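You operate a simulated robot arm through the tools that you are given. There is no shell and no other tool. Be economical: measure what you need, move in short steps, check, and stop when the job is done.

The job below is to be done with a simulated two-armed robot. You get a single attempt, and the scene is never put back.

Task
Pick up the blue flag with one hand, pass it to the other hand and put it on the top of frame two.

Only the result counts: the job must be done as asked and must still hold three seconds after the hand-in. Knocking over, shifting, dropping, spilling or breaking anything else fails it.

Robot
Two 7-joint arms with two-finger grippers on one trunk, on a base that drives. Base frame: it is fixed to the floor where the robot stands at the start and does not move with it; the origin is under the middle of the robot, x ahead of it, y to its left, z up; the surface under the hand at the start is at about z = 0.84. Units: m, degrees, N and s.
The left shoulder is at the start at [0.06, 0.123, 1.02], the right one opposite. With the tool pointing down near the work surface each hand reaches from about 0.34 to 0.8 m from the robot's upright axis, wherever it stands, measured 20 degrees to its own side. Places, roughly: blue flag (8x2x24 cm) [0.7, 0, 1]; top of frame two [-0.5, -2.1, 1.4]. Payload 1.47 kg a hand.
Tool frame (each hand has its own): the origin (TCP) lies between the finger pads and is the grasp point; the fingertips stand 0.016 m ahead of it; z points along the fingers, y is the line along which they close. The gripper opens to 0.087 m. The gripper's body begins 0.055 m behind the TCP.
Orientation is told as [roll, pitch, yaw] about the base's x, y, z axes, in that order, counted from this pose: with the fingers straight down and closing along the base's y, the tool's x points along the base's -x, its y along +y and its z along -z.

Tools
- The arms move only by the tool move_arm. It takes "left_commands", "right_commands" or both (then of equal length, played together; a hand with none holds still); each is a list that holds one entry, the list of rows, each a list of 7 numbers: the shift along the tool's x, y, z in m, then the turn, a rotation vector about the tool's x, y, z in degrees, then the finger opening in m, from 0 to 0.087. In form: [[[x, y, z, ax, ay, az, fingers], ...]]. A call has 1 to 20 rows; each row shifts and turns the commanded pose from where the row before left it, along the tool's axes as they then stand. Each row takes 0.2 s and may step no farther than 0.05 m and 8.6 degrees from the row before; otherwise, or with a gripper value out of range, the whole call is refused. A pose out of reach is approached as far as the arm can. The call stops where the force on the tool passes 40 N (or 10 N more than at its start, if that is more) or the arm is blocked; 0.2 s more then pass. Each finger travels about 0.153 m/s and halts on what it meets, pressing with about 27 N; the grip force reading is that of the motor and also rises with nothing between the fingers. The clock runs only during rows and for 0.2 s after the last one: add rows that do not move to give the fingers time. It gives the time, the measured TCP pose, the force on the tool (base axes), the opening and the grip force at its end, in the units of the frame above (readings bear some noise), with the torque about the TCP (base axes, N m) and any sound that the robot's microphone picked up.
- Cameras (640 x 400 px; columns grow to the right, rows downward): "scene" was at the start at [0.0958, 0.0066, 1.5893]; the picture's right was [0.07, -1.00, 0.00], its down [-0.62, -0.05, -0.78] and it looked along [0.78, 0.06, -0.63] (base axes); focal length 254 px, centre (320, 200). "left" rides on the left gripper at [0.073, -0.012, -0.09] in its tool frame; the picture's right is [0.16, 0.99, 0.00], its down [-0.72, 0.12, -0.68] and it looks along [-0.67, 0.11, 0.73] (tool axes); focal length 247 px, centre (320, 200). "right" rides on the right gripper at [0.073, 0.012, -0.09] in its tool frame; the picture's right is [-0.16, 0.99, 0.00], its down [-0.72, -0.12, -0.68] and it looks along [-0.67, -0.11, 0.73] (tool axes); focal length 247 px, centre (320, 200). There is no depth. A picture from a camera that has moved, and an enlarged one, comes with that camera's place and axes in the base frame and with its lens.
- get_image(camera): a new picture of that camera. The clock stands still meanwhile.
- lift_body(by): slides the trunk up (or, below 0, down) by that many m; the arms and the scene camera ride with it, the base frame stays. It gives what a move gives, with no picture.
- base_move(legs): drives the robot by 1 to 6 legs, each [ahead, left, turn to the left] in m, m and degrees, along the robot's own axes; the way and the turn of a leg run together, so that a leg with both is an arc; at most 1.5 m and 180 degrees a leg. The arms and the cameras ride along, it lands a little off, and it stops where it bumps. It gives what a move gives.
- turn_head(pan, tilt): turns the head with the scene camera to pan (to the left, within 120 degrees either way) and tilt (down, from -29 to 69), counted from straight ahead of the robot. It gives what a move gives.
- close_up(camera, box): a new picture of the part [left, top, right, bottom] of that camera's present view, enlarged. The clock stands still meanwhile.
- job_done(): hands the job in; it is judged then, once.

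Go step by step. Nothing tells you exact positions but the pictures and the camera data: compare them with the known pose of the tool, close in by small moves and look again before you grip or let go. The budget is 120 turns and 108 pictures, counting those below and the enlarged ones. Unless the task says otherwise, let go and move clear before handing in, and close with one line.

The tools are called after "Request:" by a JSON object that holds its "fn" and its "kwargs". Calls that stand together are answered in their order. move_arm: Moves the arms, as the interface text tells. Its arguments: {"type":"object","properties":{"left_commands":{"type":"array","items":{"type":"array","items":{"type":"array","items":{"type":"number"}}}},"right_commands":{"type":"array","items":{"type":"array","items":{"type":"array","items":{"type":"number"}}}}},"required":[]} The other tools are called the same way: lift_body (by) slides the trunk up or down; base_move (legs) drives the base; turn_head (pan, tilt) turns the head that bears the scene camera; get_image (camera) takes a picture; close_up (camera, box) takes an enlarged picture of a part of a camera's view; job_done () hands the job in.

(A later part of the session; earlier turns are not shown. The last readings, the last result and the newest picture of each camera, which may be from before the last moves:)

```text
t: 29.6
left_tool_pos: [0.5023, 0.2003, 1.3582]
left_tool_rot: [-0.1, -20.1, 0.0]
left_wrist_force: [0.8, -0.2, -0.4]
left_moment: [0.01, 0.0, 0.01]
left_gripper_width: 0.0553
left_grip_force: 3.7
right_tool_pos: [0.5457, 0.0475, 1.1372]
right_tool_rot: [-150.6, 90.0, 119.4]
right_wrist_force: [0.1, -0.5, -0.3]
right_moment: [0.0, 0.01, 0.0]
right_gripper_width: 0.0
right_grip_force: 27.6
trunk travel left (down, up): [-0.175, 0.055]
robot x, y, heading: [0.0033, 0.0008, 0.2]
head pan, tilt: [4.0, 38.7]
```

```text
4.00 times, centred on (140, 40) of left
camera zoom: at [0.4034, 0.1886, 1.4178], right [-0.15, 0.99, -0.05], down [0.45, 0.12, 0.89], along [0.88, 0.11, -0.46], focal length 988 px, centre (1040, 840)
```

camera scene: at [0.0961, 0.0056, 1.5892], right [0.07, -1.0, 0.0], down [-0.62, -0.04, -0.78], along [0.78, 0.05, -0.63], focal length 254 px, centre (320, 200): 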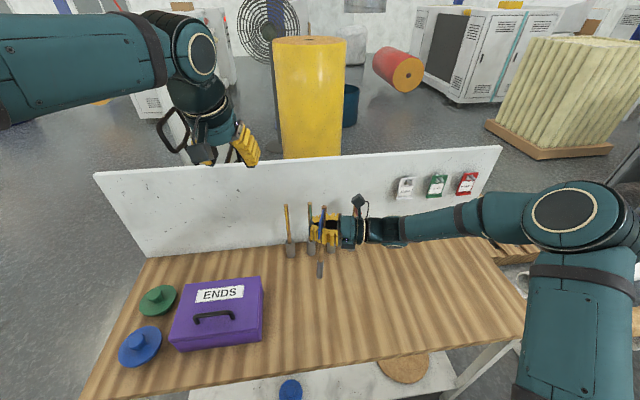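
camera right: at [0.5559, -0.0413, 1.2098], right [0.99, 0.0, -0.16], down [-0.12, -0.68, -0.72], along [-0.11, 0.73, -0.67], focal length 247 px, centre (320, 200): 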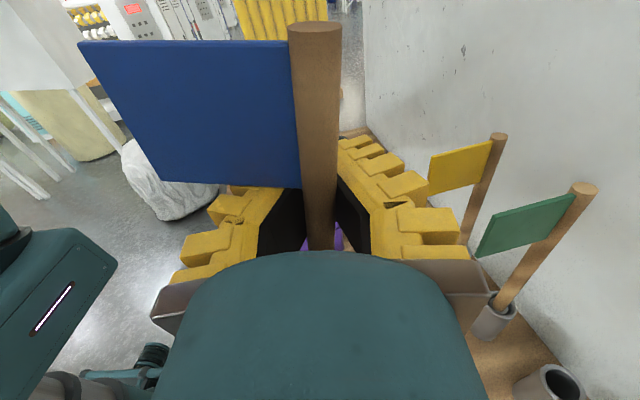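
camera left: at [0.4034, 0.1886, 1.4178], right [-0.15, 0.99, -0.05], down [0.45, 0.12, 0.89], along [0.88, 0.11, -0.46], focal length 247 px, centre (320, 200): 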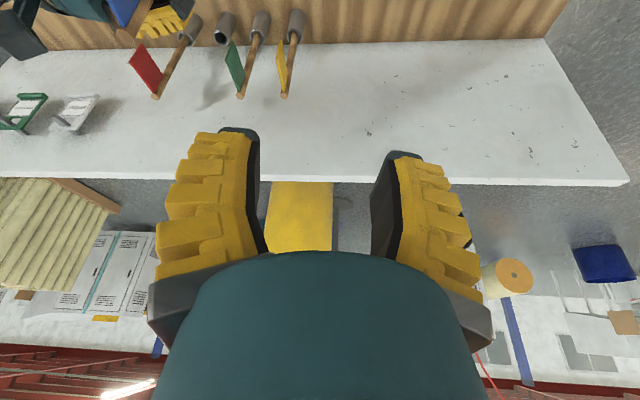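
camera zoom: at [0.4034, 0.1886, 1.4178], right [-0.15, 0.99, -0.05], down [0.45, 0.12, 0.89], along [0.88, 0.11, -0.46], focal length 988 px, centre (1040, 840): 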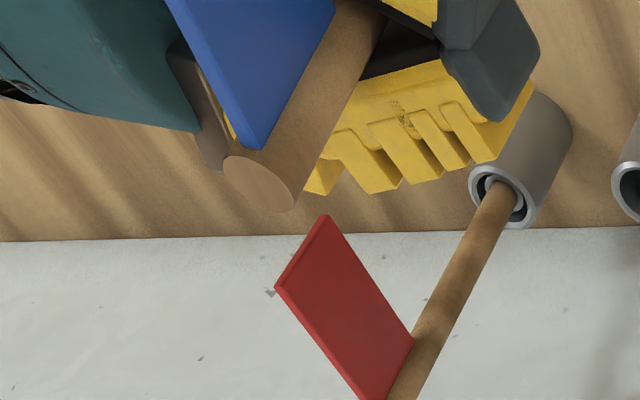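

The cloth plate runs from the pole at (0.552, 0.025) to its outer edge at (0.505, 0.034), z 1.152–1.197. I'll bring the left hand in at a 45° pitch to a pre-grasp point behind and above its outer upper corner.

Request:
{"fn": "move_arm", "kwargs": {"left_commands": [[[0, 0, 0, 0, -8.4, 0, 0.035], [0, 0, 0, 0, -8.4, 0, 0.035], [0, 0, 0, 0, -8.2, 0, 0.035], [0, -0.0423, 0, 0, 0, 0, 0.035], [0, -0.0423, 0, 0, 0, 0, 0.035], [0, -0.0423, 0, 0, 0, 0, 0.035], [0, -0.042, 0, 0, 0, 0, 0.035], [0.0383, 0, 0.0163, 0, 0, 0, 0.035], [0.0383, 0, 0.0163, 0, 0, 0, 0.035], [0.0383, 0, 0.0163, 0, 0, 0, 0.035], [0, 0, 0, 0, 0, 0, 0.035]]]}}

Request:
{"fn": "get_image", "kwargs": {"camera": "left"}}

Request:
{"fn": "close_up", "kwargs": {"camera": "scene", "box": [260, 170, 420, 270]}}

Request:
{"fn": "get_image", "kwargs": {"camera": "right"}}

```text
t: 32.0
left_tool_pos: [0.4553, 0.0294, 1.2404]
left_tool_rot: [0.0, -45.1, -0.1]
left_wrist_force: [0.1, 0.6, -0.4]
left_moment: [0.02, 0.0, 0.0]
left_gripper_width: 0.0407
left_grip_force: 4.3
right_tool_pos: [0.5453, 0.0491, 1.1372]
right_tool_rot: [-113.1, 90.1, 156.8]
right_wrist_force: [0.0, 0.1, -0.6]
right_moment: [0.01, 0.0, 0.02]
right_gripper_width: 0.0001
right_grip_force: 27.0
trunk travel left (down, up): [-0.175, 0.055]
robot x, y, heading: [-0.0, -0.001, 0.1]
head pan, tilt: [4.0, 38.7]
```

```text
70 pictures are left
camera left: at [0.3406, 0.0184, 1.2528], right [-0.11, 0.99, -0.11], down [0.03, 0.12, 0.99], along [0.99, 0.11, -0.04], focal length 247 px, centre (320, 200)
```

left: 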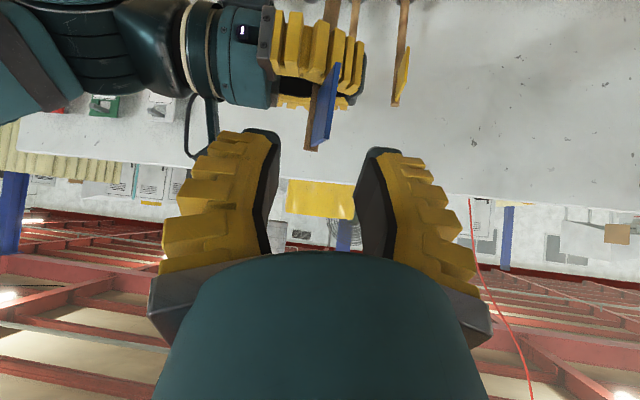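

```text
4.00 times, centred on (340, 220) of scene
camera zoom: at [0.0959, 0.0062, 1.5893], right [0.07, -1.0, 0.0], down [-0.62, -0.04, -0.78], along [0.78, 0.05, -0.63], focal length 1017 px, centre (240, 120)
```

zoom: 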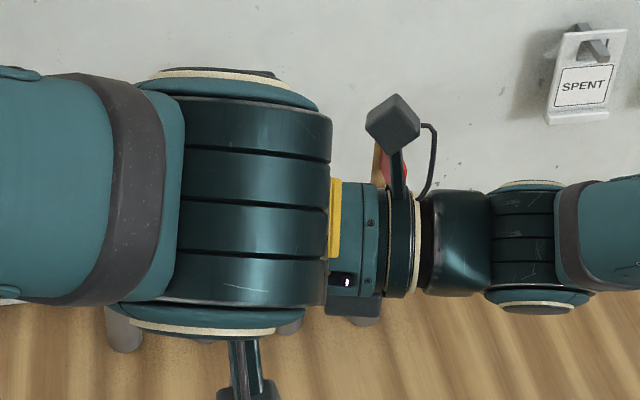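

```text
68 pictures are left
camera right: at [0.5558, -0.0407, 1.2099], right [0.99, 0.0, -0.16], down [-0.12, -0.68, -0.72], along [-0.11, 0.73, -0.67], focal length 247 px, centre (320, 200)
```

right: 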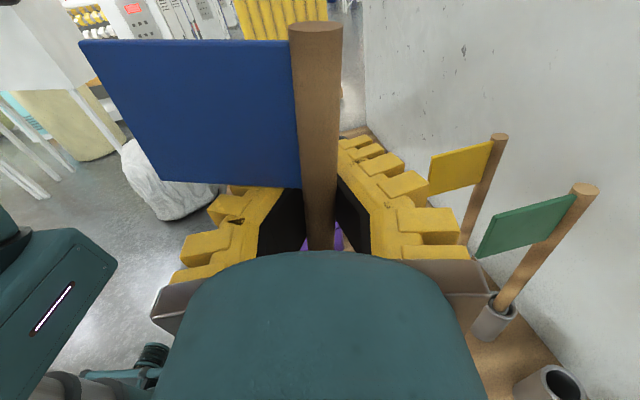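

The left camera confirms the cloth's outer edge at y about 0.035, z 1.156–1.205. I'll shift 4 mm left and advance 8 cm along the tool axis so the tips straddle the plate.

Request:
{"fn": "move_arm", "kwargs": {"left_commands": [[[0, 0.0045, 0, 0, 0, 0, 0.035], [0, 0, 0.02, 0, 0, 0, 0.035], [0, 0, 0.02, 0, 0, 0, 0.035], [0, 0, 0.02, 0, 0, 0, 0.035], [0, 0, 0.018, 0, 0, 0, 0.035], [0, 0, 0, 0, 0, 0, 0.035]]]}}

Request:
{"fn": "get_image", "kwargs": {"camera": "left"}}

Request:
{"fn": "get_image", "kwargs": {"camera": "right"}}

```text
t: 33.4
left_tool_pos: [0.5106, 0.0376, 1.1857]
left_tool_rot: [-0.1, -45.0, 0.0]
left_wrist_force: [-0.7, -0.4, -0.2]
left_moment: [0.01, -0.02, 0.0]
left_gripper_width: 0.041
left_grip_force: 4.0
right_tool_pos: [0.5447, 0.0494, 1.1376]
right_tool_rot: [67.3, 90.0, -22.7]
right_wrist_force: [0.4, -0.5, -0.4]
right_moment: [0.0, 0.0, 0.0]
right_gripper_width: 0.0
right_grip_force: 27.1
trunk travel left (down, up): [-0.175, 0.055]
robot x, y, heading: [-0.0002, 0.0003, 0.4]
head pan, tilt: [4.0, 38.7]
```

```text
67 pictures are left
camera left: at [0.3961, 0.0252, 1.198], right [-0.11, 0.99, -0.11], down [0.03, 0.12, 0.99], along [0.99, 0.11, -0.04], focal length 247 px, centre (320, 200)
```

left: 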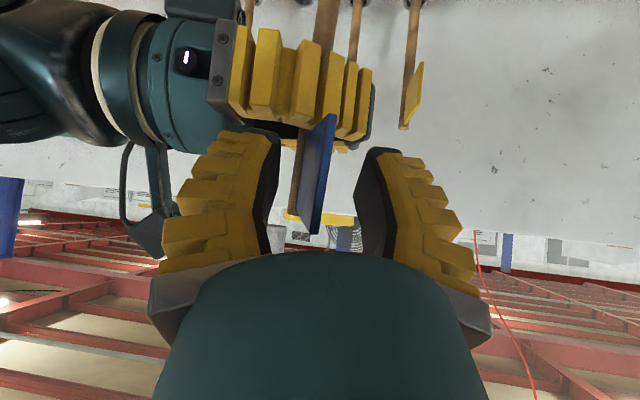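

```text
66 pictures are left
camera right: at [0.5553, -0.0405, 1.2102], right [0.99, 0.0, -0.16], down [-0.12, -0.68, -0.72], along [-0.11, 0.73, -0.67], focal length 247 px, centre (320, 200)
```

right: 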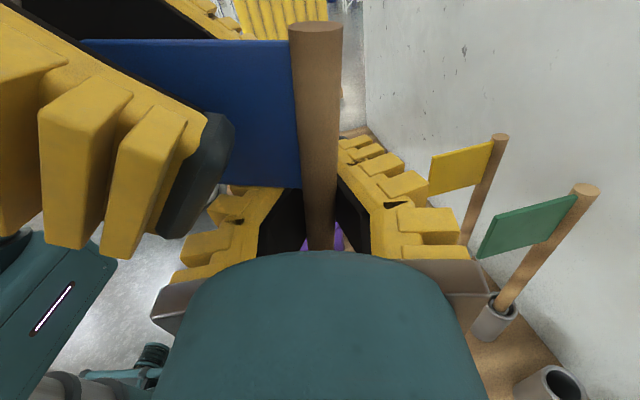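

The left fingers straddle the plate. Closing the left hand.

Request:
{"fn": "move_arm", "kwargs": {"left_commands": [[[0, -0.002, 0, 0, 0, 0, 0.0], [0, 0, 0, 0, 0, 0, 0.0], [0, 0, 0, 0, 0, 0, 0.0], [0, 0, 0, 0, 0, 0, 0.0]]]}}

Request:
{"fn": "get_image", "kwargs": {"camera": "left"}}

Request:
{"fn": "get_image", "kwargs": {"camera": "right"}}

```text
t: 34.4
left_tool_pos: [0.5106, 0.0339, 1.1868]
left_tool_rot: [0.0, -45.0, 0.0]
left_wrist_force: [-1.6, -0.9, 2.8]
left_moment: [-0.05, -0.03, -0.04]
left_gripper_width: 0.006
left_grip_force: 27.0
right_tool_pos: [0.5461, 0.0488, 1.1362]
right_tool_rot: [-28.6, 90.0, -118.6]
right_wrist_force: [2.8, 0.8, -1.9]
right_moment: [-0.01, 0.04, 0.03]
right_gripper_width: 0.0059
right_grip_force: 27.4
trunk travel left (down, up): [-0.175, 0.055]
robot x, y, heading: [-0.0019, 0.0018, -0.0]
head pan, tilt: [4.0, 38.7]
```

```text
65 pictures are left
camera left: at [0.3957, 0.0221, 1.1989], right [-0.11, 0.99, -0.11], down [0.03, 0.12, 0.99], along [0.99, 0.11, -0.04], focal length 247 px, centre (320, 200)
```

left: 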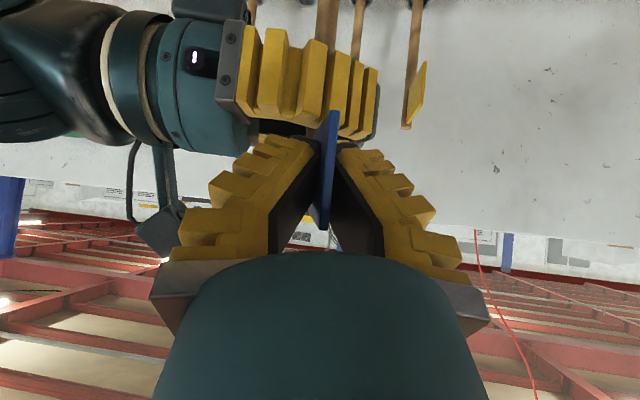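

```text
64 pictures are left
camera right: at [0.5557, -0.0406, 1.2099], right [0.99, 0.0, -0.16], down [-0.12, -0.68, -0.72], along [-0.11, 0.73, -0.67], focal length 247 px, centre (320, 200)
```

right: 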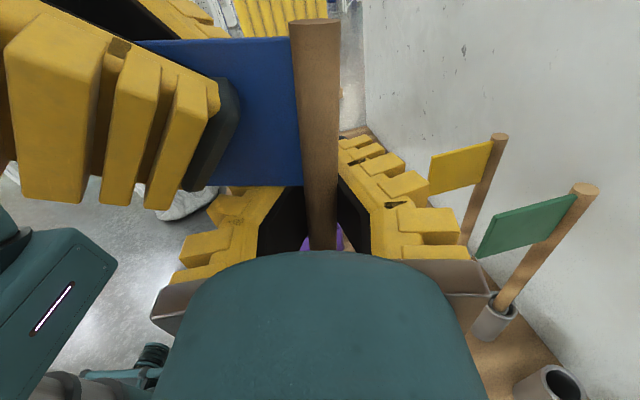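

The left hand clamps the 6 mm cloth. I'll open the right hand and back it away, then check that the left hold is firm.

Request:
{"fn": "move_arm", "kwargs": {"right_commands": [[[0, 0, 0, 0, 0, 0, 0.06], [0, 0, 0, 0, 0, 0, 0.06], [0, 0, 0, 0, 0, 0, 0.06], [0, 0, -0.03, 0, 0, 0, 0.06], [0, 0, -0.04, 0, 0, 0, 0.06], [0, 0, -0.04, 0, 0, 0, 0.06], [0, 0, -0.04, 0, 0, 0, 0.06], [0, 0, -0.04, 0, 0, 0, 0.06], [0, 0, -0.04, 0, 0, 0, 0.06], [0, 0, 0, 0, 0, 0, 0.06]]]}}

Request:
{"fn": "get_image", "kwargs": {"camera": "left"}}

Request:
{"fn": "get_image", "kwargs": {"camera": "right"}}

```text
t: 36.6
left_tool_pos: [0.5088, 0.0339, 1.1874]
left_tool_rot: [0.0, -45.0, 0.1]
left_wrist_force: [0.2, -0.6, -0.1]
left_moment: [0.02, 0.01, 0.0]
left_gripper_width: 0.0061
left_grip_force: 27.1
right_tool_pos: [0.5446, -0.1831, 1.1341]
right_tool_rot: [13.9, 90.0, -75.9]
right_wrist_force: [-0.5, 0.8, -0.7]
right_moment: [-0.01, -0.02, 0.0]
right_gripper_width: 0.0643
right_grip_force: 3.3
trunk travel left (down, up): [-0.175, 0.055]
robot x, y, heading: [0.0017, 0.003, -0.0]
head pan, tilt: [4.0, 38.7]
```

```text
63 pictures are left
camera left: at [0.3957, 0.0228, 1.1988], right [-0.11, 0.99, -0.11], down [0.03, 0.12, 0.99], along [0.99, 0.11, -0.04], focal length 247 px, centre (320, 200)
```

left: 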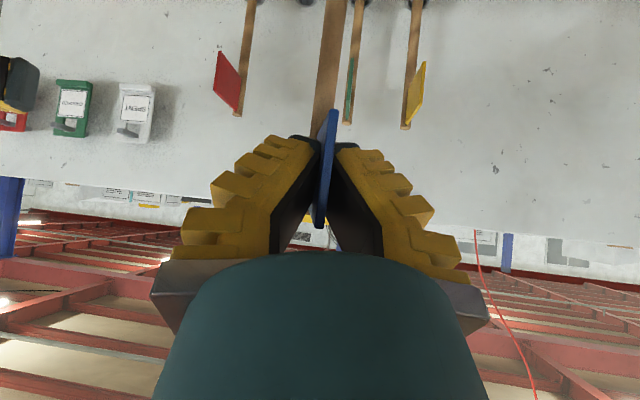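

```text
62 pictures are left
camera right: at [0.5545, -0.2726, 1.2066], right [0.99, 0.0, -0.16], down [-0.12, -0.68, -0.72], along [-0.11, 0.73, -0.67], focal length 247 px, centre (320, 200)
```

right: 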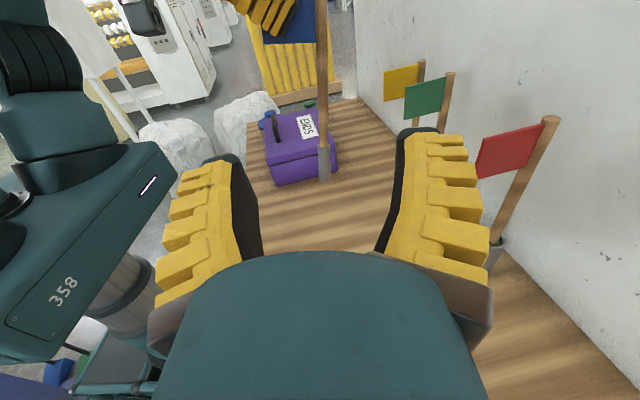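

The left hold on the cloth is firm and the pole hangs straight. I'll back the right hand off, raise the left a little, and turn the flag 90° so the pole lies level with its collar end towards the right hand.

Request:
{"fn": "move_arm", "kwargs": {"right_commands": [[[0, 0, -0.04, 0, 0, 0, 0.06], [0, 0, -0.04, 0, 0, 0, 0.06], [0, 0, -0.04, 0, 0, 0, 0.06], [0, 0, -0.04, 0, 0, 0, 0.06], [0, 0, 0, 0, 0, 0, 0.06], [0, 0, 0, 0, 0, 0, 0.06], [0, 0, 0, 0, 0, 0, 0.06], [0, 0, 0, 0, 0, 0, 0.06], [0, 0, 0, 0, 0, 0, 0.06], [0, 0, 0, 0, 0, 0, 0.06], [0, 0, 0, 0, 0, 0, 0.06], [0, 0, 0, 0, 0, 0, 0.06], [0, 0, 0, 0, 0, 0, 0.06], [0, 0, 0, 0, 0, 0, 0.06], [0, 0, 0, 0, 0, 0, 0.06]]], "left_commands": [[[-0.014, 0.02, -0.014, 0, 0, 0, 0.0], [-0.014, 0.02, -0.014, 0, 0, 0, 0.0], [-0.014, 0.02, -0.014, 0, 0, 0, 0.0], [5.79e-10, 0, 0, 5.79, 0, -5.79, 0.0], [0, 0, 0, 5.79, 0, -5.79, 0.0], [0, 0, 0, 5.79, 0, -5.79, 0.0], [0, 0, 0, 5.79, 0, -5.79, 0.0], [0, 0, 0, 5.79, 0, -5.79, 0.0], [0, 0, 0, 5.79, 0, -5.79, 0.0], [0, 0, 0, 5.79, 0, -5.79, 0.0], [0, 0, 0, 5.79, 0, -5.79, 0.0], [0, 0, 0, 5.79, 0, -5.79, 0.0], [0, 0, 0, 5.79, 0, -5.79, 0.0], [0, 0, 0, 5.74, 0, -5.74, 0.0], [0, 0, 0, 0, 0, 0, 0.0]]]}}

Request:
{"fn": "get_image", "kwargs": {"camera": "scene"}}

Request:
{"fn": "get_image", "kwargs": {"camera": "right"}}

Request:
{"fn": "get_image", "kwargs": {"camera": "left"}}

```text
t: 39.8
left_tool_pos: [0.5111, 0.0889, 1.2384]
left_tool_rot: [-86.5, -2.2, 44.2]
left_wrist_force: [0.0, -0.4, 0.5]
left_moment: [-0.01, -0.02, 0.0]
left_gripper_width: 0.0003
left_grip_force: 27.0
left hand out of reach, approached as far as the arm can: row 8
right_tool_pos: [0.542, -0.344, 1.1367]
right_tool_rot: [50.9, 89.9, -39.0]
right_wrist_force: [-0.4, 0.0, 0.2]
right_moment: [0.0, -0.02, 0.03]
right_gripper_width: 0.0646
right_grip_force: 3.6
trunk travel left (down, up): [-0.175, 0.055]
robot x, y, heading: [0.0047, -0.0012, -0.0]
head pan, tilt: [4.0, 38.7]
```

```text
61 pictures are left
camera scene: at [0.0955, 0.0063, 1.5893], right [0.07, -1.0, 0.0], down [-0.62, -0.04, -0.78], along [0.78, 0.05, -0.63], focal length 254 px, centre (320, 200)
```

scene: 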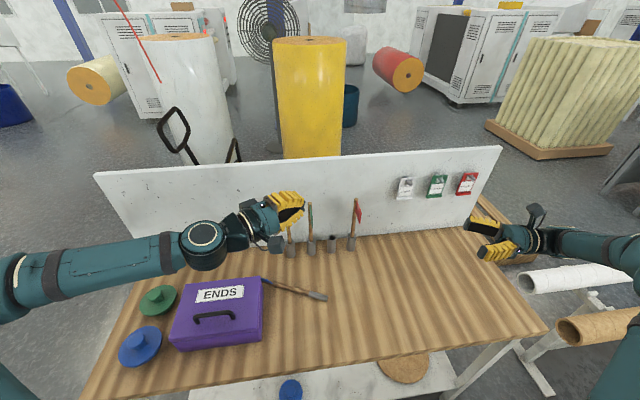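

```text
60 pictures are left
camera right: at [0.5527, -0.4327, 1.2085], right [0.99, 0.0, -0.16], down [-0.12, -0.68, -0.72], along [-0.11, 0.73, -0.67], focal length 247 px, centre (320, 200)
```

right: 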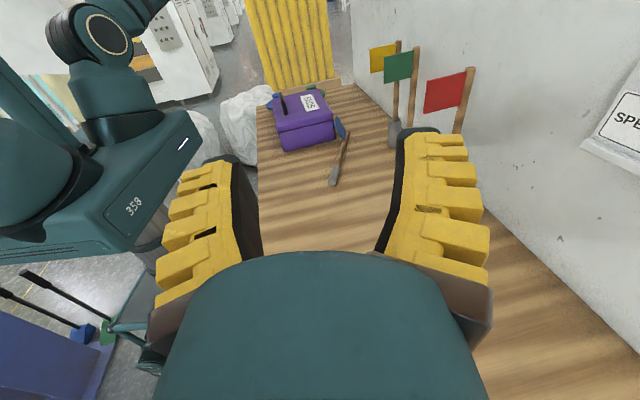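

```text
59 pictures are left
camera left: at [0.3965, 0.1004, 1.2531], right [-0.13, -0.04, -0.99], down [0.04, 1.0, -0.05], along [0.99, -0.05, -0.13], focal length 247 px, centre (320, 200)
```

left: 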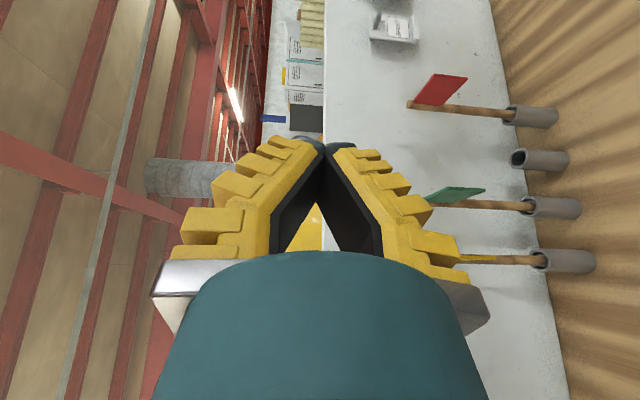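

The flag came loose when the left arm reached its limit; it now lies on the table beside the purple box. I'll get the hands clear and look at how it lies before picking it up again.

Request:
{"fn": "close_up", "kwargs": {"camera": "scene", "box": [230, 255, 358, 335]}}

Request:
{"fn": "close_up", "kwargs": {"camera": "right", "box": [250, 80, 410, 200]}}

```text
5.00 times, centred on (294, 295) of scene
camera zoom: at [0.0955, 0.0063, 1.5893], right [0.07, -1.0, 0.0], down [-0.62, -0.04, -0.78], along [0.78, 0.05, -0.63], focal length 1272 px, centre (450, -275)
```

zoom: 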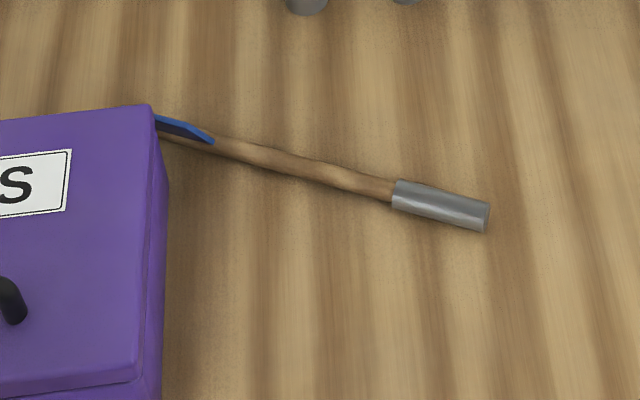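

```text
3.33 times, centred on (330, 140) of right
camera zoom: at [0.5527, -0.4327, 1.2085], right [0.99, 0.0, -0.16], down [-0.12, -0.68, -0.72], along [-0.11, 0.73, -0.67], focal length 823 px, centre (287, 400)
```

zoom: 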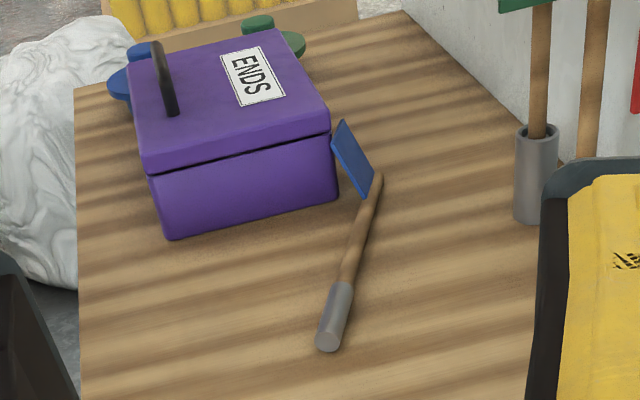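

The flag lies on the table with its foot at about (0.525, 0.009) and its pole pointing to (0.57, 0.24); the cloth leans against the box corner and the box has not moved. I'll bring the left hand back to tool-down to pick the flag up again by its thicker collar.

Request:
{"fn": "move_arm", "kwargs": {"left_commands": [[[0, 0, 0, -5.79, 0, 5.79, 0.05], [0, 0, 0, -5.79, 0, 5.79, 0.05], [0, 0, 0, -5.79, 0, 5.79, 0.05], [0, 0, 0, -5.79, 0, 5.79, 0.05], [0, 0, 0, -5.79, 0, 5.79, 0.05], [0, 0, 0, -5.79, 0, 5.79, 0.05], [0, 0, 0, -5.79, 0, 5.79, 0.05], [0, 0, 0, -5.79, 0, 5.79, 0.05], [0, 0, 0, -5.79, 0, 5.79, 0.05], [0, 0, 0, -5.79, 0, 5.79, 0.05], [0, 0, 0, -5.74, 0, 5.74, 0.05], [0, 0, 0, 0, 7.5, 0, 0.05], [0, 0, 0, 0, 7.5, 0, 0.05], [0, 0, 0, 0, 7.5, 0, 0.05], [0, 0, 0, 0, 7.5, 0, 0.05], [0, 0, 0, 0, 7.5, 0, 0.05], [0, 0, 0, 0, 7.5, 0, 0.05], [0, 0, 0, 0, 0, 0, 0.05]]]}}

```text
t: 43.6
left_tool_pos: [0.5103, 0.0859, 1.2342]
left_tool_rot: [-0.1, 1.6, -1.4]
left_wrist_force: [0.1, -0.8, 0.1]
left_moment: [0.01, 0.0, -0.02]
left_gripper_width: 0.0553
left_grip_force: 3.7
left hand out of reach, approached as far as the arm can: row 7
right_tool_pos: [0.5425, -0.3434, 1.1373]
right_tool_rot: [55.1, 90.0, -35.1]
right_wrist_force: [0.1, -0.3, 0.2]
right_moment: [-0.02, -0.03, -0.04]
right_gripper_width: 0.0647
right_grip_force: 3.1
trunk travel left (down, up): [-0.175, 0.055]
robot x, y, heading: [0.0008, -0.0014, 0.3]
head pan, tilt: [4.0, 38.7]
```

Tool-down is restored. Next I'll yaw by 79° to line up with the pole and come over the collar at a safe height for a look.

Request:
{"fn": "move_arm", "kwargs": {"left_commands": [[[0, 0, 0, 0, 0, -7.94, 0.05], [0, 0, 0, 0, 0, -7.94, 0.05], [0, 0, 0, 0, 0, -7.94, 0.05], [0, 0, 0, 0, 0, -7.94, 0.05], [0, 0, 0, 0, 0, -7.94, 0.05], [0, 0, 0, 0, 0, -7.94, 0.05], [0, 0, 0, 0, 0, -7.94, 0.05], [0, 0, 0, 0, 0, -7.94, 0.05], [0, 0, 0, 0, 0, -7.94, 0.05], [0, 0, 0, 0, 0, -7.94, 0.05], [0.027, -0.03, 0, 0, 0, 0, 0.05], [0, 0, 0.05, 0, 0, 0, 0.05], [0, 0, 0.05, 0, 0, 0, 0.05], [0, 0, 0.05, 0, 0, 0, 0.05], [0, 0, 0.05, 0, 0, 0, 0.05], [0, 0, 0, 0, 0, 0, 0.05]]]}}

Request:
{"fn": "get_image", "kwargs": {"camera": "left"}}

Request:
{"fn": "get_image", "kwargs": {"camera": "right"}}

```text
t: 47.0
left_tool_pos: [0.529, 0.0507, 1.0328]
left_tool_rot: [1.5, 0.2, 78.1]
left_wrist_force: [-0.6, 0.4, -0.7]
left_moment: [0.0, -0.01, 0.03]
left_gripper_width: 0.0554
left_grip_force: 3.7
right_tool_pos: [0.5418, -0.3419, 1.1365]
right_tool_rot: [55.8, 90.0, -34.3]
right_wrist_force: [-0.2, 1.3, -0.4]
right_moment: [0.0, -0.05, 0.0]
right_gripper_width: 0.0648
right_grip_force: 3.6
trunk travel left (down, up): [-0.175, 0.055]
robot x, y, heading: [-0.0031, 0.0009, -0.2]
head pan, tilt: [4.0, 38.7]
```

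```text
56 pictures are left
camera left: at [0.5275, -0.0222, 1.1216], right [-1.0, 0.05, 0.03], down [0.05, 0.73, 0.68], along [0.01, 0.68, -0.73], focal length 247 px, centre (320, 200)
```

left: 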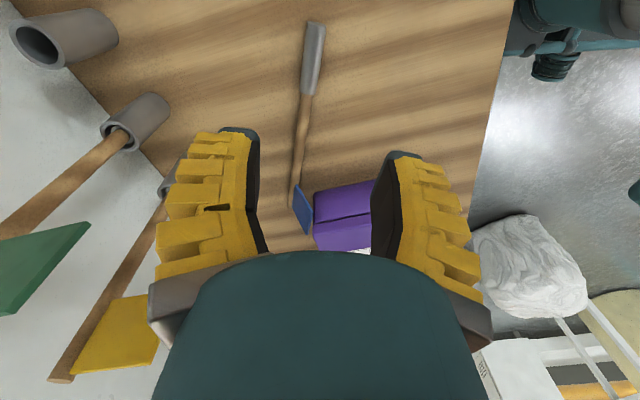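

```text
55 pictures are left
camera right: at [0.5523, -0.4321, 1.2089], right [0.99, 0.0, -0.16], down [-0.12, -0.68, -0.72], along [-0.11, 0.73, -0.67], focal length 247 px, centre (320, 200)
```

right: 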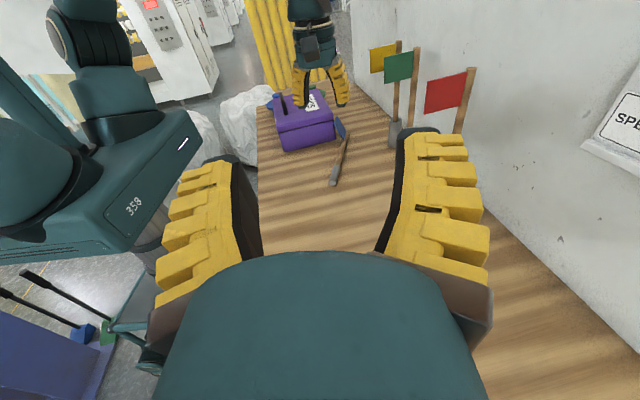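

The collar axis is located: foot at (0.525, 0.014) and collar middle at about (0.533, 0.053). I'll centre on it and lower to just above the table.

Request:
{"fn": "move_arm", "kwargs": {"left_commands": [[[-0.003, -0.003, 0.04, 0, 0, 0, 0.05], [0, 0, 0.04, 0, 0, 0, 0.05], [0, 0, 0.04, 0, 0, 0, 0.05], [0, 0, 0.03, 0, 0, 0, 0.05], [0, 0, 0.021, 0, 0, 0, 0.05], [0, 0, 0, 0, 0, 0, 0.05]]]}}

Request:
{"fn": "get_image", "kwargs": {"camera": "left"}}

Request:
{"fn": "close_up", "kwargs": {"camera": "right", "box": [250, 50, 410, 200]}}

```text
t: 48.4
left_tool_pos: [0.5274, 0.0547, 0.8614]
left_tool_rot: [1.5, 0.3, 78.1]
left_wrist_force: [0.2, -0.6, -0.7]
left_moment: [-0.01, -0.01, -0.04]
left_gripper_width: 0.0552
left_grip_force: 4.0
right_tool_pos: [0.5424, -0.344, 1.1362]
right_tool_rot: [65.9, 89.9, -24.1]
right_wrist_force: [0.1, -0.6, -0.2]
right_moment: [0.01, -0.02, 0.04]
right_gripper_width: 0.0645
right_grip_force: 3.3
trunk travel left (down, up): [-0.175, 0.055]
robot x, y, heading: [0.0021, -0.0037, 0.2]
head pan, tilt: [4.0, 38.7]
```

```text
54 pictures are left
camera left: at [0.5259, -0.0202, 0.9507], right [-1.0, 0.05, 0.03], down [0.05, 0.73, 0.68], along [0.01, 0.68, -0.73], focal length 247 px, centre (320, 200)
```

left: 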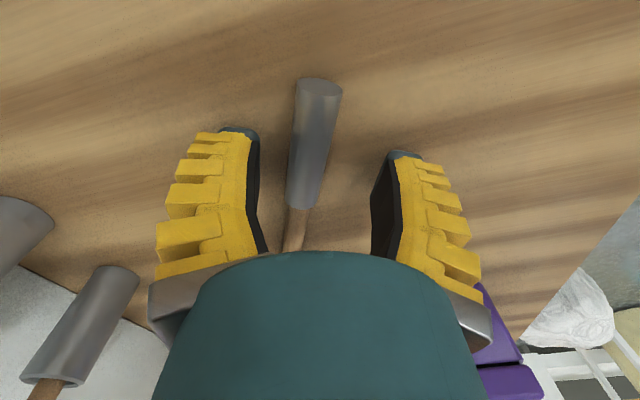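

```text
2.67 times, centred on (330, 125) of right
camera zoom: at [0.5528, -0.4327, 1.2085], right [0.99, 0.0, -0.16], down [-0.12, -0.68, -0.72], along [-0.11, 0.73, -0.67], focal length 659 px, centre (293, 400)
```

zoom: 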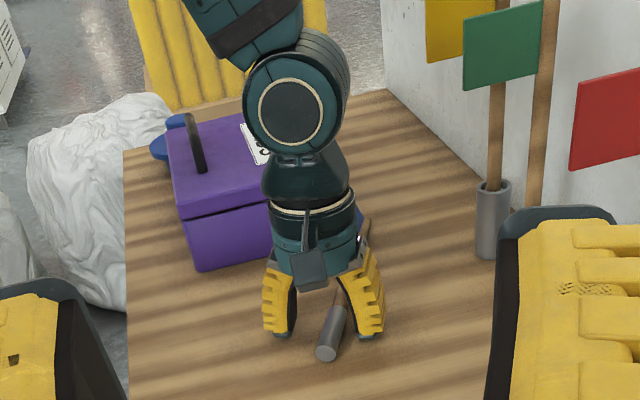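

The collar sits slightly towards the +x finger. I'll centre by 4 mm, shift 8 mm towards the foot and close.

Request:
{"fn": "move_arm", "kwargs": {"left_commands": [[[0.008, -0.004, 0, 0, 0, 0, 0.05], [0, 0, 0, 0, 0, 0, 0.02], [0, 0, 0, 0, 0, 0, 0.0], [0, 0, 0, 0, 0, 0, 0.0], [0, 0, 0, 0, 0, 0, 0.0], [0, 0, 0, 0, 0, 0, 0.0]]]}}

Request:
{"fn": "get_image", "kwargs": {"camera": "left"}}

```text
t: 49.8
left_tool_pos: [0.5287, 0.0459, 0.8609]
left_tool_rot: [1.4, 0.2, 78.1]
left_wrist_force: [2.5, -0.4, 13.7]
left_moment: [0.14, -0.06, -0.23]
left_gripper_width: 0.0084
left_grip_force: 26.8
right_tool_pos: [0.5415, -0.3433, 1.1368]
right_tool_rot: [91.5, 90.0, 1.5]
right_wrist_force: [0.1, 0.3, -0.6]
right_moment: [-0.02, -0.01, 0.01]
right_gripper_width: 0.0648
right_grip_force: 3.4
trunk travel left (down, up): [-0.175, 0.055]
robot x, y, heading: [0.001, 0.0006, -0.2]
head pan, tilt: [4.0, 38.7]
```

```text
52 pictures are left
camera left: at [0.5283, -0.0287, 0.9513], right [-1.0, 0.05, 0.02], down [0.05, 0.73, 0.68], along [0.02, 0.68, -0.73], focal length 247 px, centre (320, 200)
```

left: 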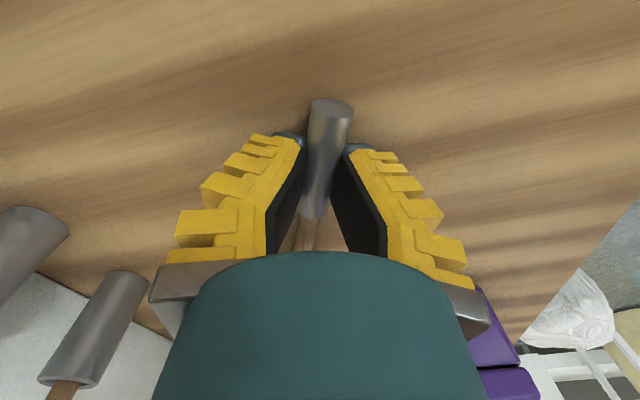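

The fingers have hooked around and under the collar. I'll lift slowly and watch.

Request:
{"fn": "move_arm", "kwargs": {"left_commands": [[[0, 0, -0.01, 0, 0, 0, 0.0], [0, 0, -0.02, 0, 0, 0, 0.0], [0, 0, -0.02, 0, 0, 0, 0.0], [0, 0, 0, 0, 0, 0, 0.0]]]}}

Request:
{"fn": "get_image", "kwargs": {"camera": "left"}}

Request:
{"fn": "close_up", "kwargs": {"camera": "right", "box": [250, 50, 410, 200]}}

```text
t: 50.8
left_tool_pos: [0.5297, 0.0474, 0.9132]
left_tool_rot: [1.6, 0.3, 77.9]
left_wrist_force: [0.5, 0.8, -0.5]
left_moment: [0.0, -0.02, 0.0]
left_gripper_width: 0.0001
left_grip_force: 26.5
right_tool_pos: [0.5428, -0.344, 1.1347]
right_tool_rot: [-68.5, 90.0, -158.4]
right_wrist_force: [0.1, -0.6, 0.1]
right_moment: [-0.01, -0.01, -0.04]
right_gripper_width: 0.0644
right_grip_force: 2.7
trunk travel left (down, up): [-0.175, 0.055]
robot x, y, heading: [-0.0011, 0.0005, 0.1]
head pan, tilt: [4.0, 38.7]
```

```text
51 pictures are left
camera left: at [0.5297, -0.0261, 1.0028], right [-1.0, 0.05, 0.03], down [0.06, 0.73, 0.68], along [0.01, 0.68, -0.73], focal length 247 px, centre (320, 200)
```

left: 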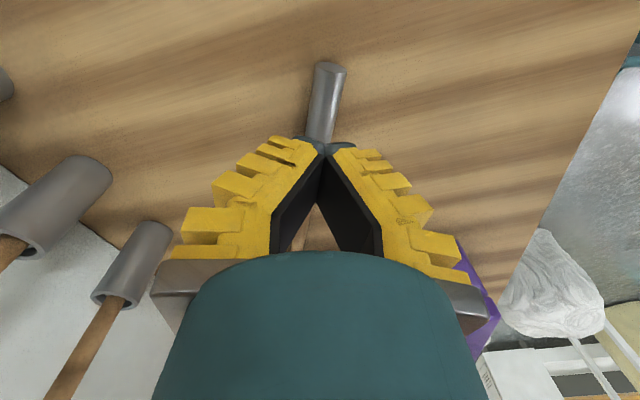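

```text
2.67 times, centred on (330, 125) of right
camera zoom: at [0.5533, -0.4326, 1.2082], right [0.99, 0.0, -0.16], down [-0.12, -0.68, -0.72], along [-0.11, 0.73, -0.67], focal length 659 px, centre (293, 400)
```

zoom: 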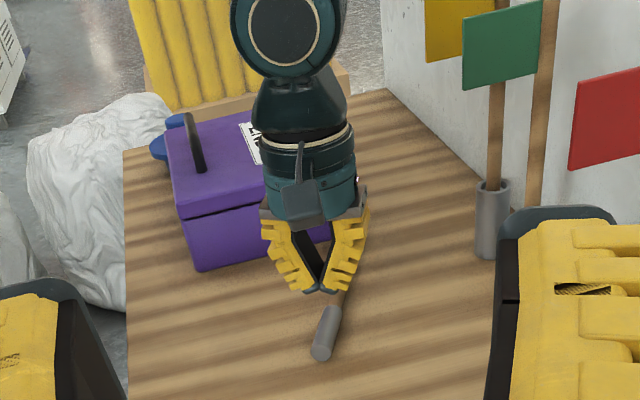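

The tips had closed on the collar's upper half and squeezed it out; it stayed put on the table, so the table is lower than I assumed. I'll reopen, go deeper step by step and watch the force.

Request:
{"fn": "move_arm", "kwargs": {"left_commands": [[[0, 0, 0, 0, 0, 0, 0.05], [0, 0, 0, 0, 0, 0, 0.05], [0, 0, 0.025, 0, 0, 0, 0.05], [0, 0, 0.025, 0, 0, 0, 0.05], [0, 0, 0.004, 0, 0, 0, 0.05], [0, 0, 0.004, 0, 0, 0, 0.05], [0, 0, 0.004, 0, 0, 0, 0.05], [0, 0, 0, 0, 0, 0, 0.05]]]}}

Request:
{"fn": "get_image", "kwargs": {"camera": "left"}}

```text
t: 52.6
left_tool_pos: [0.5302, 0.0466, 0.8531]
left_tool_rot: [1.1, 0.3, 77.9]
left_wrist_force: [1.8, 2.5, 31.7]
left_moment: [-0.05, -0.84, 0.01]
left_gripper_width: 0.0609
left_grip_force: 15.4
right_tool_pos: [0.5406, -0.3434, 1.1362]
right_tool_rot: [82.9, 89.9, -7.1]
right_wrist_force: [-0.8, -0.1, -0.7]
right_moment: [0.0, 0.01, 0.01]
right_gripper_width: 0.0647
right_grip_force: 3.0
trunk travel left (down, up): [-0.175, 0.055]
robot x, y, heading: [-0.0017, -0.0021, -0.3]
head pan, tilt: [4.0, 38.7]
```

```text
49 pictures are left
camera left: at [0.528, -0.0272, 0.9435], right [-1.0, 0.05, 0.02], down [0.05, 0.73, 0.68], along [0.02, 0.68, -0.73], focal length 247 px, centre (320, 200)
```

left: 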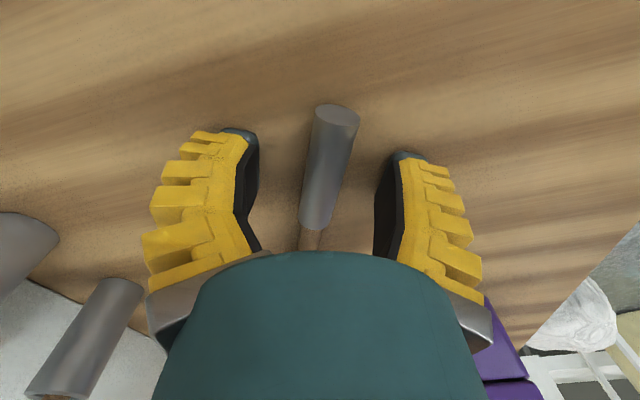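

The tips just touch the table at this depth and the collar is a few mm to one side. I'll rise 2 mm, recentre, close, and lift very slowly this time.

Request:
{"fn": "move_arm", "kwargs": {"left_commands": [[[0, 0.004, -0.005, 0, 0, 0, 0.05], [0, 0, 0, 0, 0, 0, 0.03], [0, 0, 0, 0, 0, 0, 0.02], [0, 0, 0, 0, 0, 0, 0.01], [0, 0, 0, 0, 0, 0, 0.0], [0, 0, 0, 0, 0, 0, 0.0], [0, 0, 0, 0, 0, 0, 0.0]]]}}

Request:
{"fn": "get_image", "kwargs": {"camera": "left"}}

```text
t: 54.2
left_tool_pos: [0.5244, 0.0473, 0.8568]
left_tool_rot: [1.5, 0.2, 78.0]
left_wrist_force: [6.9, -3.9, 16.1]
left_moment: [-0.03, -0.3, -0.35]
left_gripper_width: 0.0092
left_grip_force: 27.1
right_tool_pos: [0.5423, -0.3437, 1.1368]
right_tool_rot: [116.6, 90.0, 26.6]
right_wrist_force: [0.0, 0.4, -0.1]
right_moment: [-0.02, 0.0, 0.0]
right_gripper_width: 0.0647
right_grip_force: 3.5
trunk travel left (down, up): [-0.175, 0.055]
robot x, y, heading: [0.0005, -0.0009, 0.2]
head pan, tilt: [4.0, 38.7]
```

```text
48 pictures are left
camera left: at [0.5239, -0.0261, 0.9464], right [-1.0, 0.05, 0.03], down [0.06, 0.73, 0.68], along [0.01, 0.68, -0.73], focal length 247 px, centre (320, 200)
```

left: 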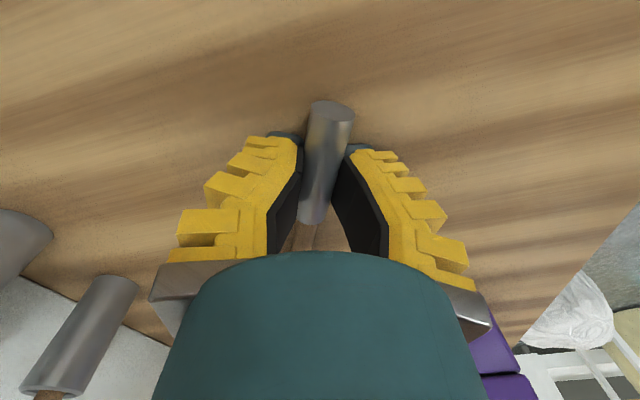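

The tips are now at the collar's widest part. Lifting very slowly.

Request:
{"fn": "move_arm", "kwargs": {"left_commands": [[[0, 0, -0.003, 0, 0, 0, 0.0], [0, 0, -0.003, 0, 0, 0, 0.0], [0, 0, -0.003, 0, 0, 0, 0.0], [0, 0, -0.003, 0, 0, 0, 0.0], [0, 0, -0.003, 0, 0, 0, 0.0], [0, 0, 0, 0, 0, 0, 0.0]]]}}

Request:
{"fn": "get_image", "kwargs": {"camera": "left"}}

```text
t: 55.6
left_tool_pos: [0.5248, 0.0486, 0.8706]
left_tool_rot: [1.6, 0.4, 78.0]
left_wrist_force: [0.6, -1.0, -3.0]
left_moment: [-0.38, 0.01, -0.11]
left_gripper_width: 0.0079
left_grip_force: 26.9
right_tool_pos: [0.5419, -0.3433, 1.137]
right_tool_rot: [-56.1, 90.0, -146.0]
right_wrist_force: [0.7, 0.2, 0.0]
right_moment: [-0.02, -0.04, 0.03]
right_gripper_width: 0.0645
right_grip_force: 3.6
trunk travel left (down, up): [-0.175, 0.055]
robot x, y, heading: [-0.0008, -0.0019, 0.1]
head pan, tilt: [4.0, 38.7]
```

```text
47 pictures are left
camera left: at [0.5237, -0.0252, 0.9603], right [-1.0, 0.05, 0.03], down [0.06, 0.73, 0.68], along [0.01, 0.68, -0.73], focal length 247 px, centre (320, 200)
```

left: 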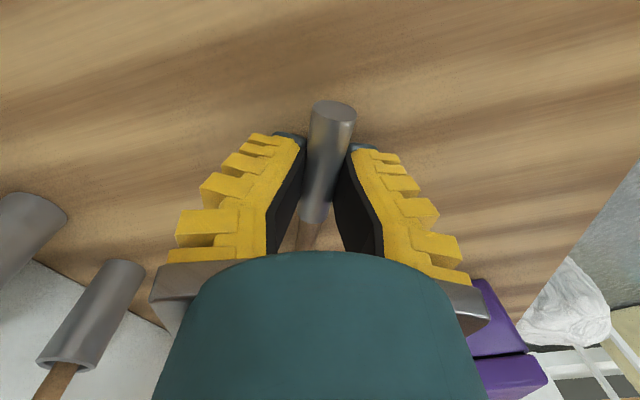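

The collar is held this time, but there's a 3 N pull near the cloth end, so it may be catching on the box. I'll look before lifting further.

Request:
{"fn": "close_up", "kwargs": {"camera": "scene", "box": [160, 240, 340, 352]}}

Request:
{"fn": "close_up", "kwargs": {"camera": "right", "box": [250, 50, 410, 200]}}

```text
3.56 times, centred on (250, 296) of scene
camera zoom: at [0.0961, 0.0064, 1.5892], right [0.07, -1.0, 0.0], down [-0.62, -0.04, -0.78], along [0.78, 0.05, -0.63], focal length 904 px, centre (569, -141)
```

zoom: 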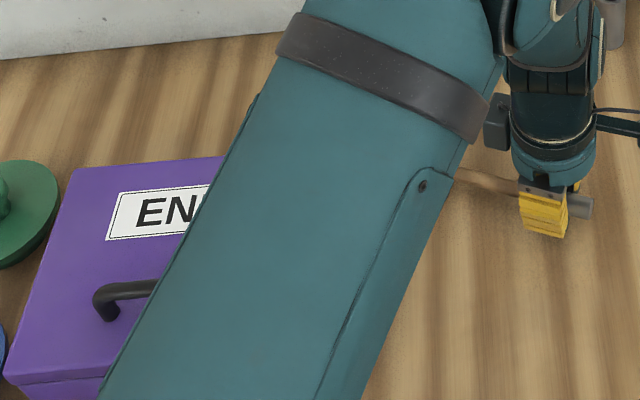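

```text
2.67 times, centred on (330, 125) of right
camera zoom: at [0.5533, -0.4326, 1.2082], right [0.99, 0.0, -0.16], down [-0.12, -0.68, -0.72], along [-0.11, 0.73, -0.67], focal length 659 px, centre (293, 400)
```

zoom: 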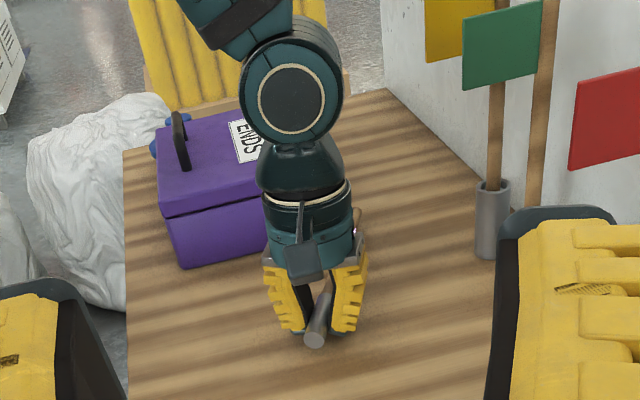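

The box looks about a centimetre out of place: the cloth pushed it when the fingers closed. I'll ease the flag away from the box (+x) while lifting, then measure the shift against the first picture.

Request:
{"fn": "move_arm", "kwargs": {"left_commands": [[[0, -0.006, -0.002, 0, 0, 0, 0.0], [0, -0.006, -0.003, 0, 0, 0, 0.0], [0, -0.006, -0.004, 0, 0, 0, 0.0], [0, -0.006, -0.006, 0, 0, 0, 0.0], [0, -0.006, -0.008, 0, 0, 0, 0.0], [0, 0, -0.01, 0, 0, 0, 0.0], [0, 0, -0.01, 0, 0, 0, 0.0], [0, 0, 0, 0, 0, 0, 0.0]]]}}

Request:
{"fn": "get_image", "kwargs": {"camera": "left"}}

Request:
{"fn": "close_up", "kwargs": {"camera": "right", "box": [250, 50, 410, 200]}}

```text
t: 57.4
left_tool_pos: [0.555, 0.0417, 0.9136]
left_tool_rot: [1.6, 0.4, 78.1]
left_wrist_force: [-0.2, -0.1, -0.9]
left_moment: [-0.04, -0.01, -0.01]
left_gripper_width: 0.0084
left_grip_force: 27.2
right_tool_pos: [0.5419, -0.3434, 1.1358]
right_tool_rot: [-29.3, 90.1, -119.2]
right_wrist_force: [0.4, 0.8, -0.5]
right_moment: [-0.04, 0.0, -0.02]
right_gripper_width: 0.0645
right_grip_force: 3.6
trunk travel left (down, up): [-0.175, 0.055]
robot x, y, heading: [-0.0017, -0.0006, -0.2]
head pan, tilt: [4.0, 38.7]
```

```text
44 pictures are left
camera left: at [0.5541, -0.0325, 1.0032], right [-1.0, 0.05, 0.03], down [0.06, 0.73, 0.68], along [0.01, 0.68, -0.73], focal length 247 px, centre (320, 200)
```

left: 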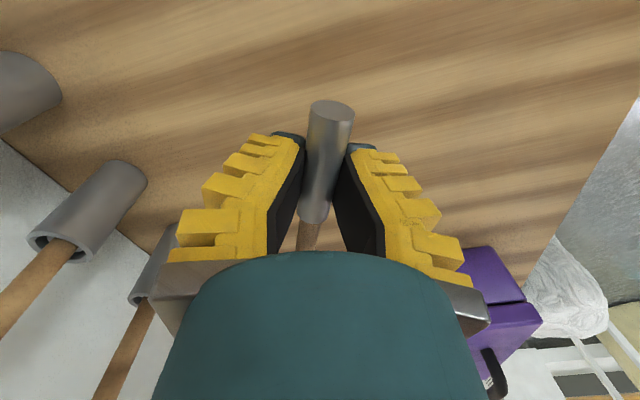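

```text
2.67 times, centred on (330, 125) of right
camera zoom: at [0.5531, -0.4327, 1.2083], right [0.99, 0.0, -0.16], down [-0.12, -0.68, -0.72], along [-0.11, 0.73, -0.67], focal length 659 px, centre (293, 400)
```

zoom: 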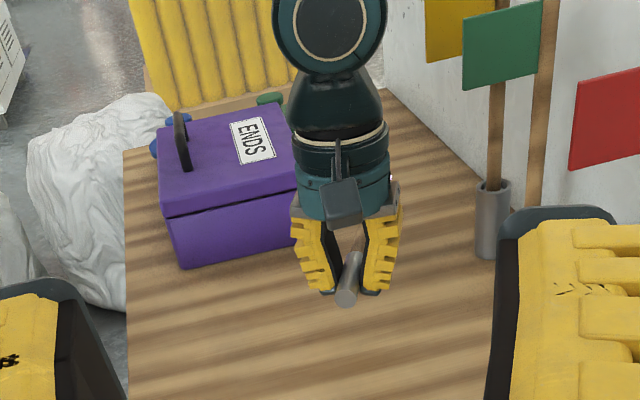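

The flag is held level by its collar and the box is clear. I'll raise the flag well above everything, draw it back, and turn it so the pole points forward.

Request:
{"fn": "move_arm", "kwargs": {"left_commands": [[[0, 0, -0.04, 0, 0, 0, 0.0], [0, 0, -0.04, 0, 0, 0, 0.0], [0, 0, -0.04, 0, 0, 0, 0.0], [0, 0, -0.04, 0, 0, 0, 0.0], [0, 0, -0.04, 0, 0, 0, 0.0], [0, 0, -0.04, 0, 0, 0, 0.0], [0.009, 0.04, 0, 0, 0, 0, 0.0], [0.009, 0.04, 0, 0, 0, 0, 0.0], [0.009, 0.04, 0, 0, 0, 0, 0.0], [0, 0, 0, 0, 0, 7.8, 0.0], [0, 0, 0, 0, 0, 7.8, 0.0], [0, 0, 0, 0, 0, 7.8, 0.0], [0, 0, 0, 0, 0, 7.8, 0.0], [0, 0, 0, 0, 0, 7.8, 0.0], [0, 0, 0, 0, 0, 7.8, 0.0], [0, 0, 0, 0, 0, 7.8, 0.0], [0, 0, 0, 0, 0, 7.8, 0.0], [0, 0, 0, 0, 0, 7.8, 0.0], [0, 0, 0, 0, 0, 7.8, 0.0], [0, 0, 0, 0, 0, 0, 0.0]]]}}

Request:
{"fn": "get_image", "kwargs": {"camera": "left"}}

Request:
{"fn": "get_image", "kwargs": {"camera": "scene"}}

Request:
{"fn": "get_image", "kwargs": {"camera": "right"}}

```text
t: 61.6
left_tool_pos: [0.4384, 0.0393, 1.1542]
left_tool_rot: [0.0, 1.5, -0.1]
left_wrist_force: [0.0, -0.3, -0.1]
left_moment: [0.01, 0.05, -0.01]
left_gripper_width: 0.0084
left_grip_force: 27.4
right_tool_pos: [0.5425, -0.3434, 1.136]
right_tool_rot: [8.8, 90.0, -81.1]
right_wrist_force: [0.5, -0.1, 0.5]
right_moment: [0.02, -0.02, -0.05]
right_gripper_width: 0.0649
right_grip_force: 3.1
trunk travel left (down, up): [-0.175, 0.055]
robot x, y, heading: [0.0003, -0.0021, 0.0]
head pan, tilt: [4.0, 38.7]
```

```text
42 pictures are left
camera left: at [0.3691, 0.0281, 1.2474], right [-0.16, 0.99, 0.0], down [0.74, 0.12, 0.66], along [0.65, 0.11, -0.75], focal length 247 px, centre (320, 200)
```

left: 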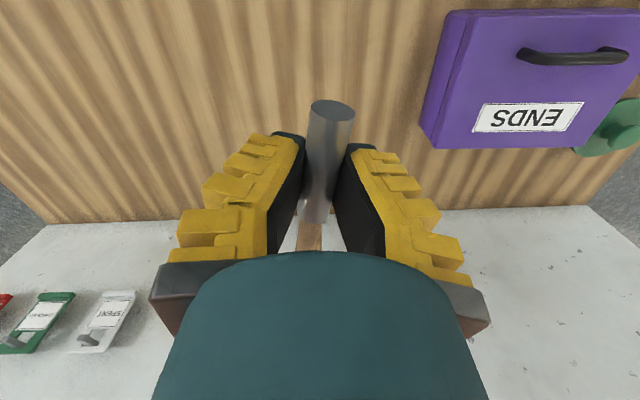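

```text
41 pictures are left
camera scene: at [0.0958, 0.0063, 1.5893], right [0.07, -1.0, 0.0], down [-0.62, -0.04, -0.78], along [0.78, 0.05, -0.63], focal length 254 px, centre (320, 200)
```

scene: 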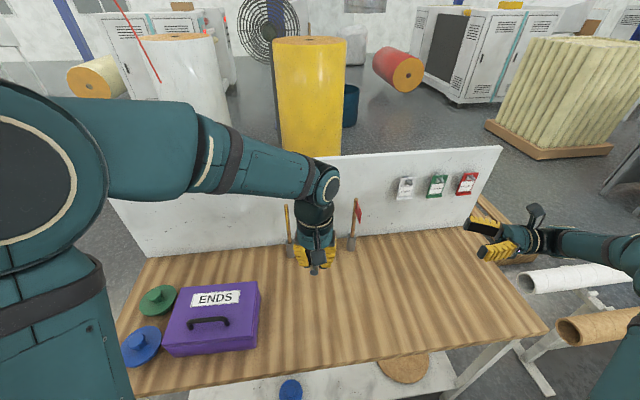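

```text
40 pictures are left
camera right: at [0.553, -0.4327, 1.2083], right [0.99, 0.0, -0.16], down [-0.12, -0.68, -0.72], along [-0.11, 0.73, -0.67], focal length 247 px, centre (320, 200)
```

right: 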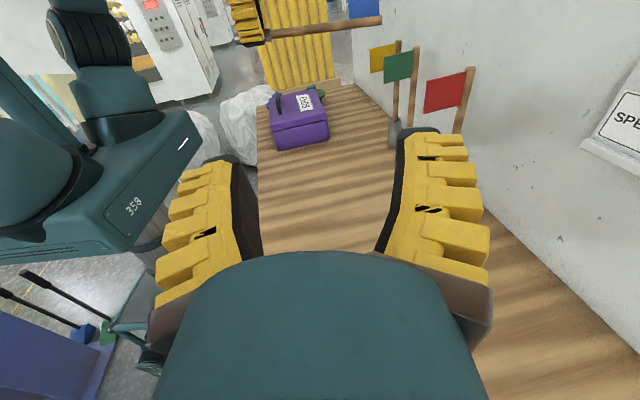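

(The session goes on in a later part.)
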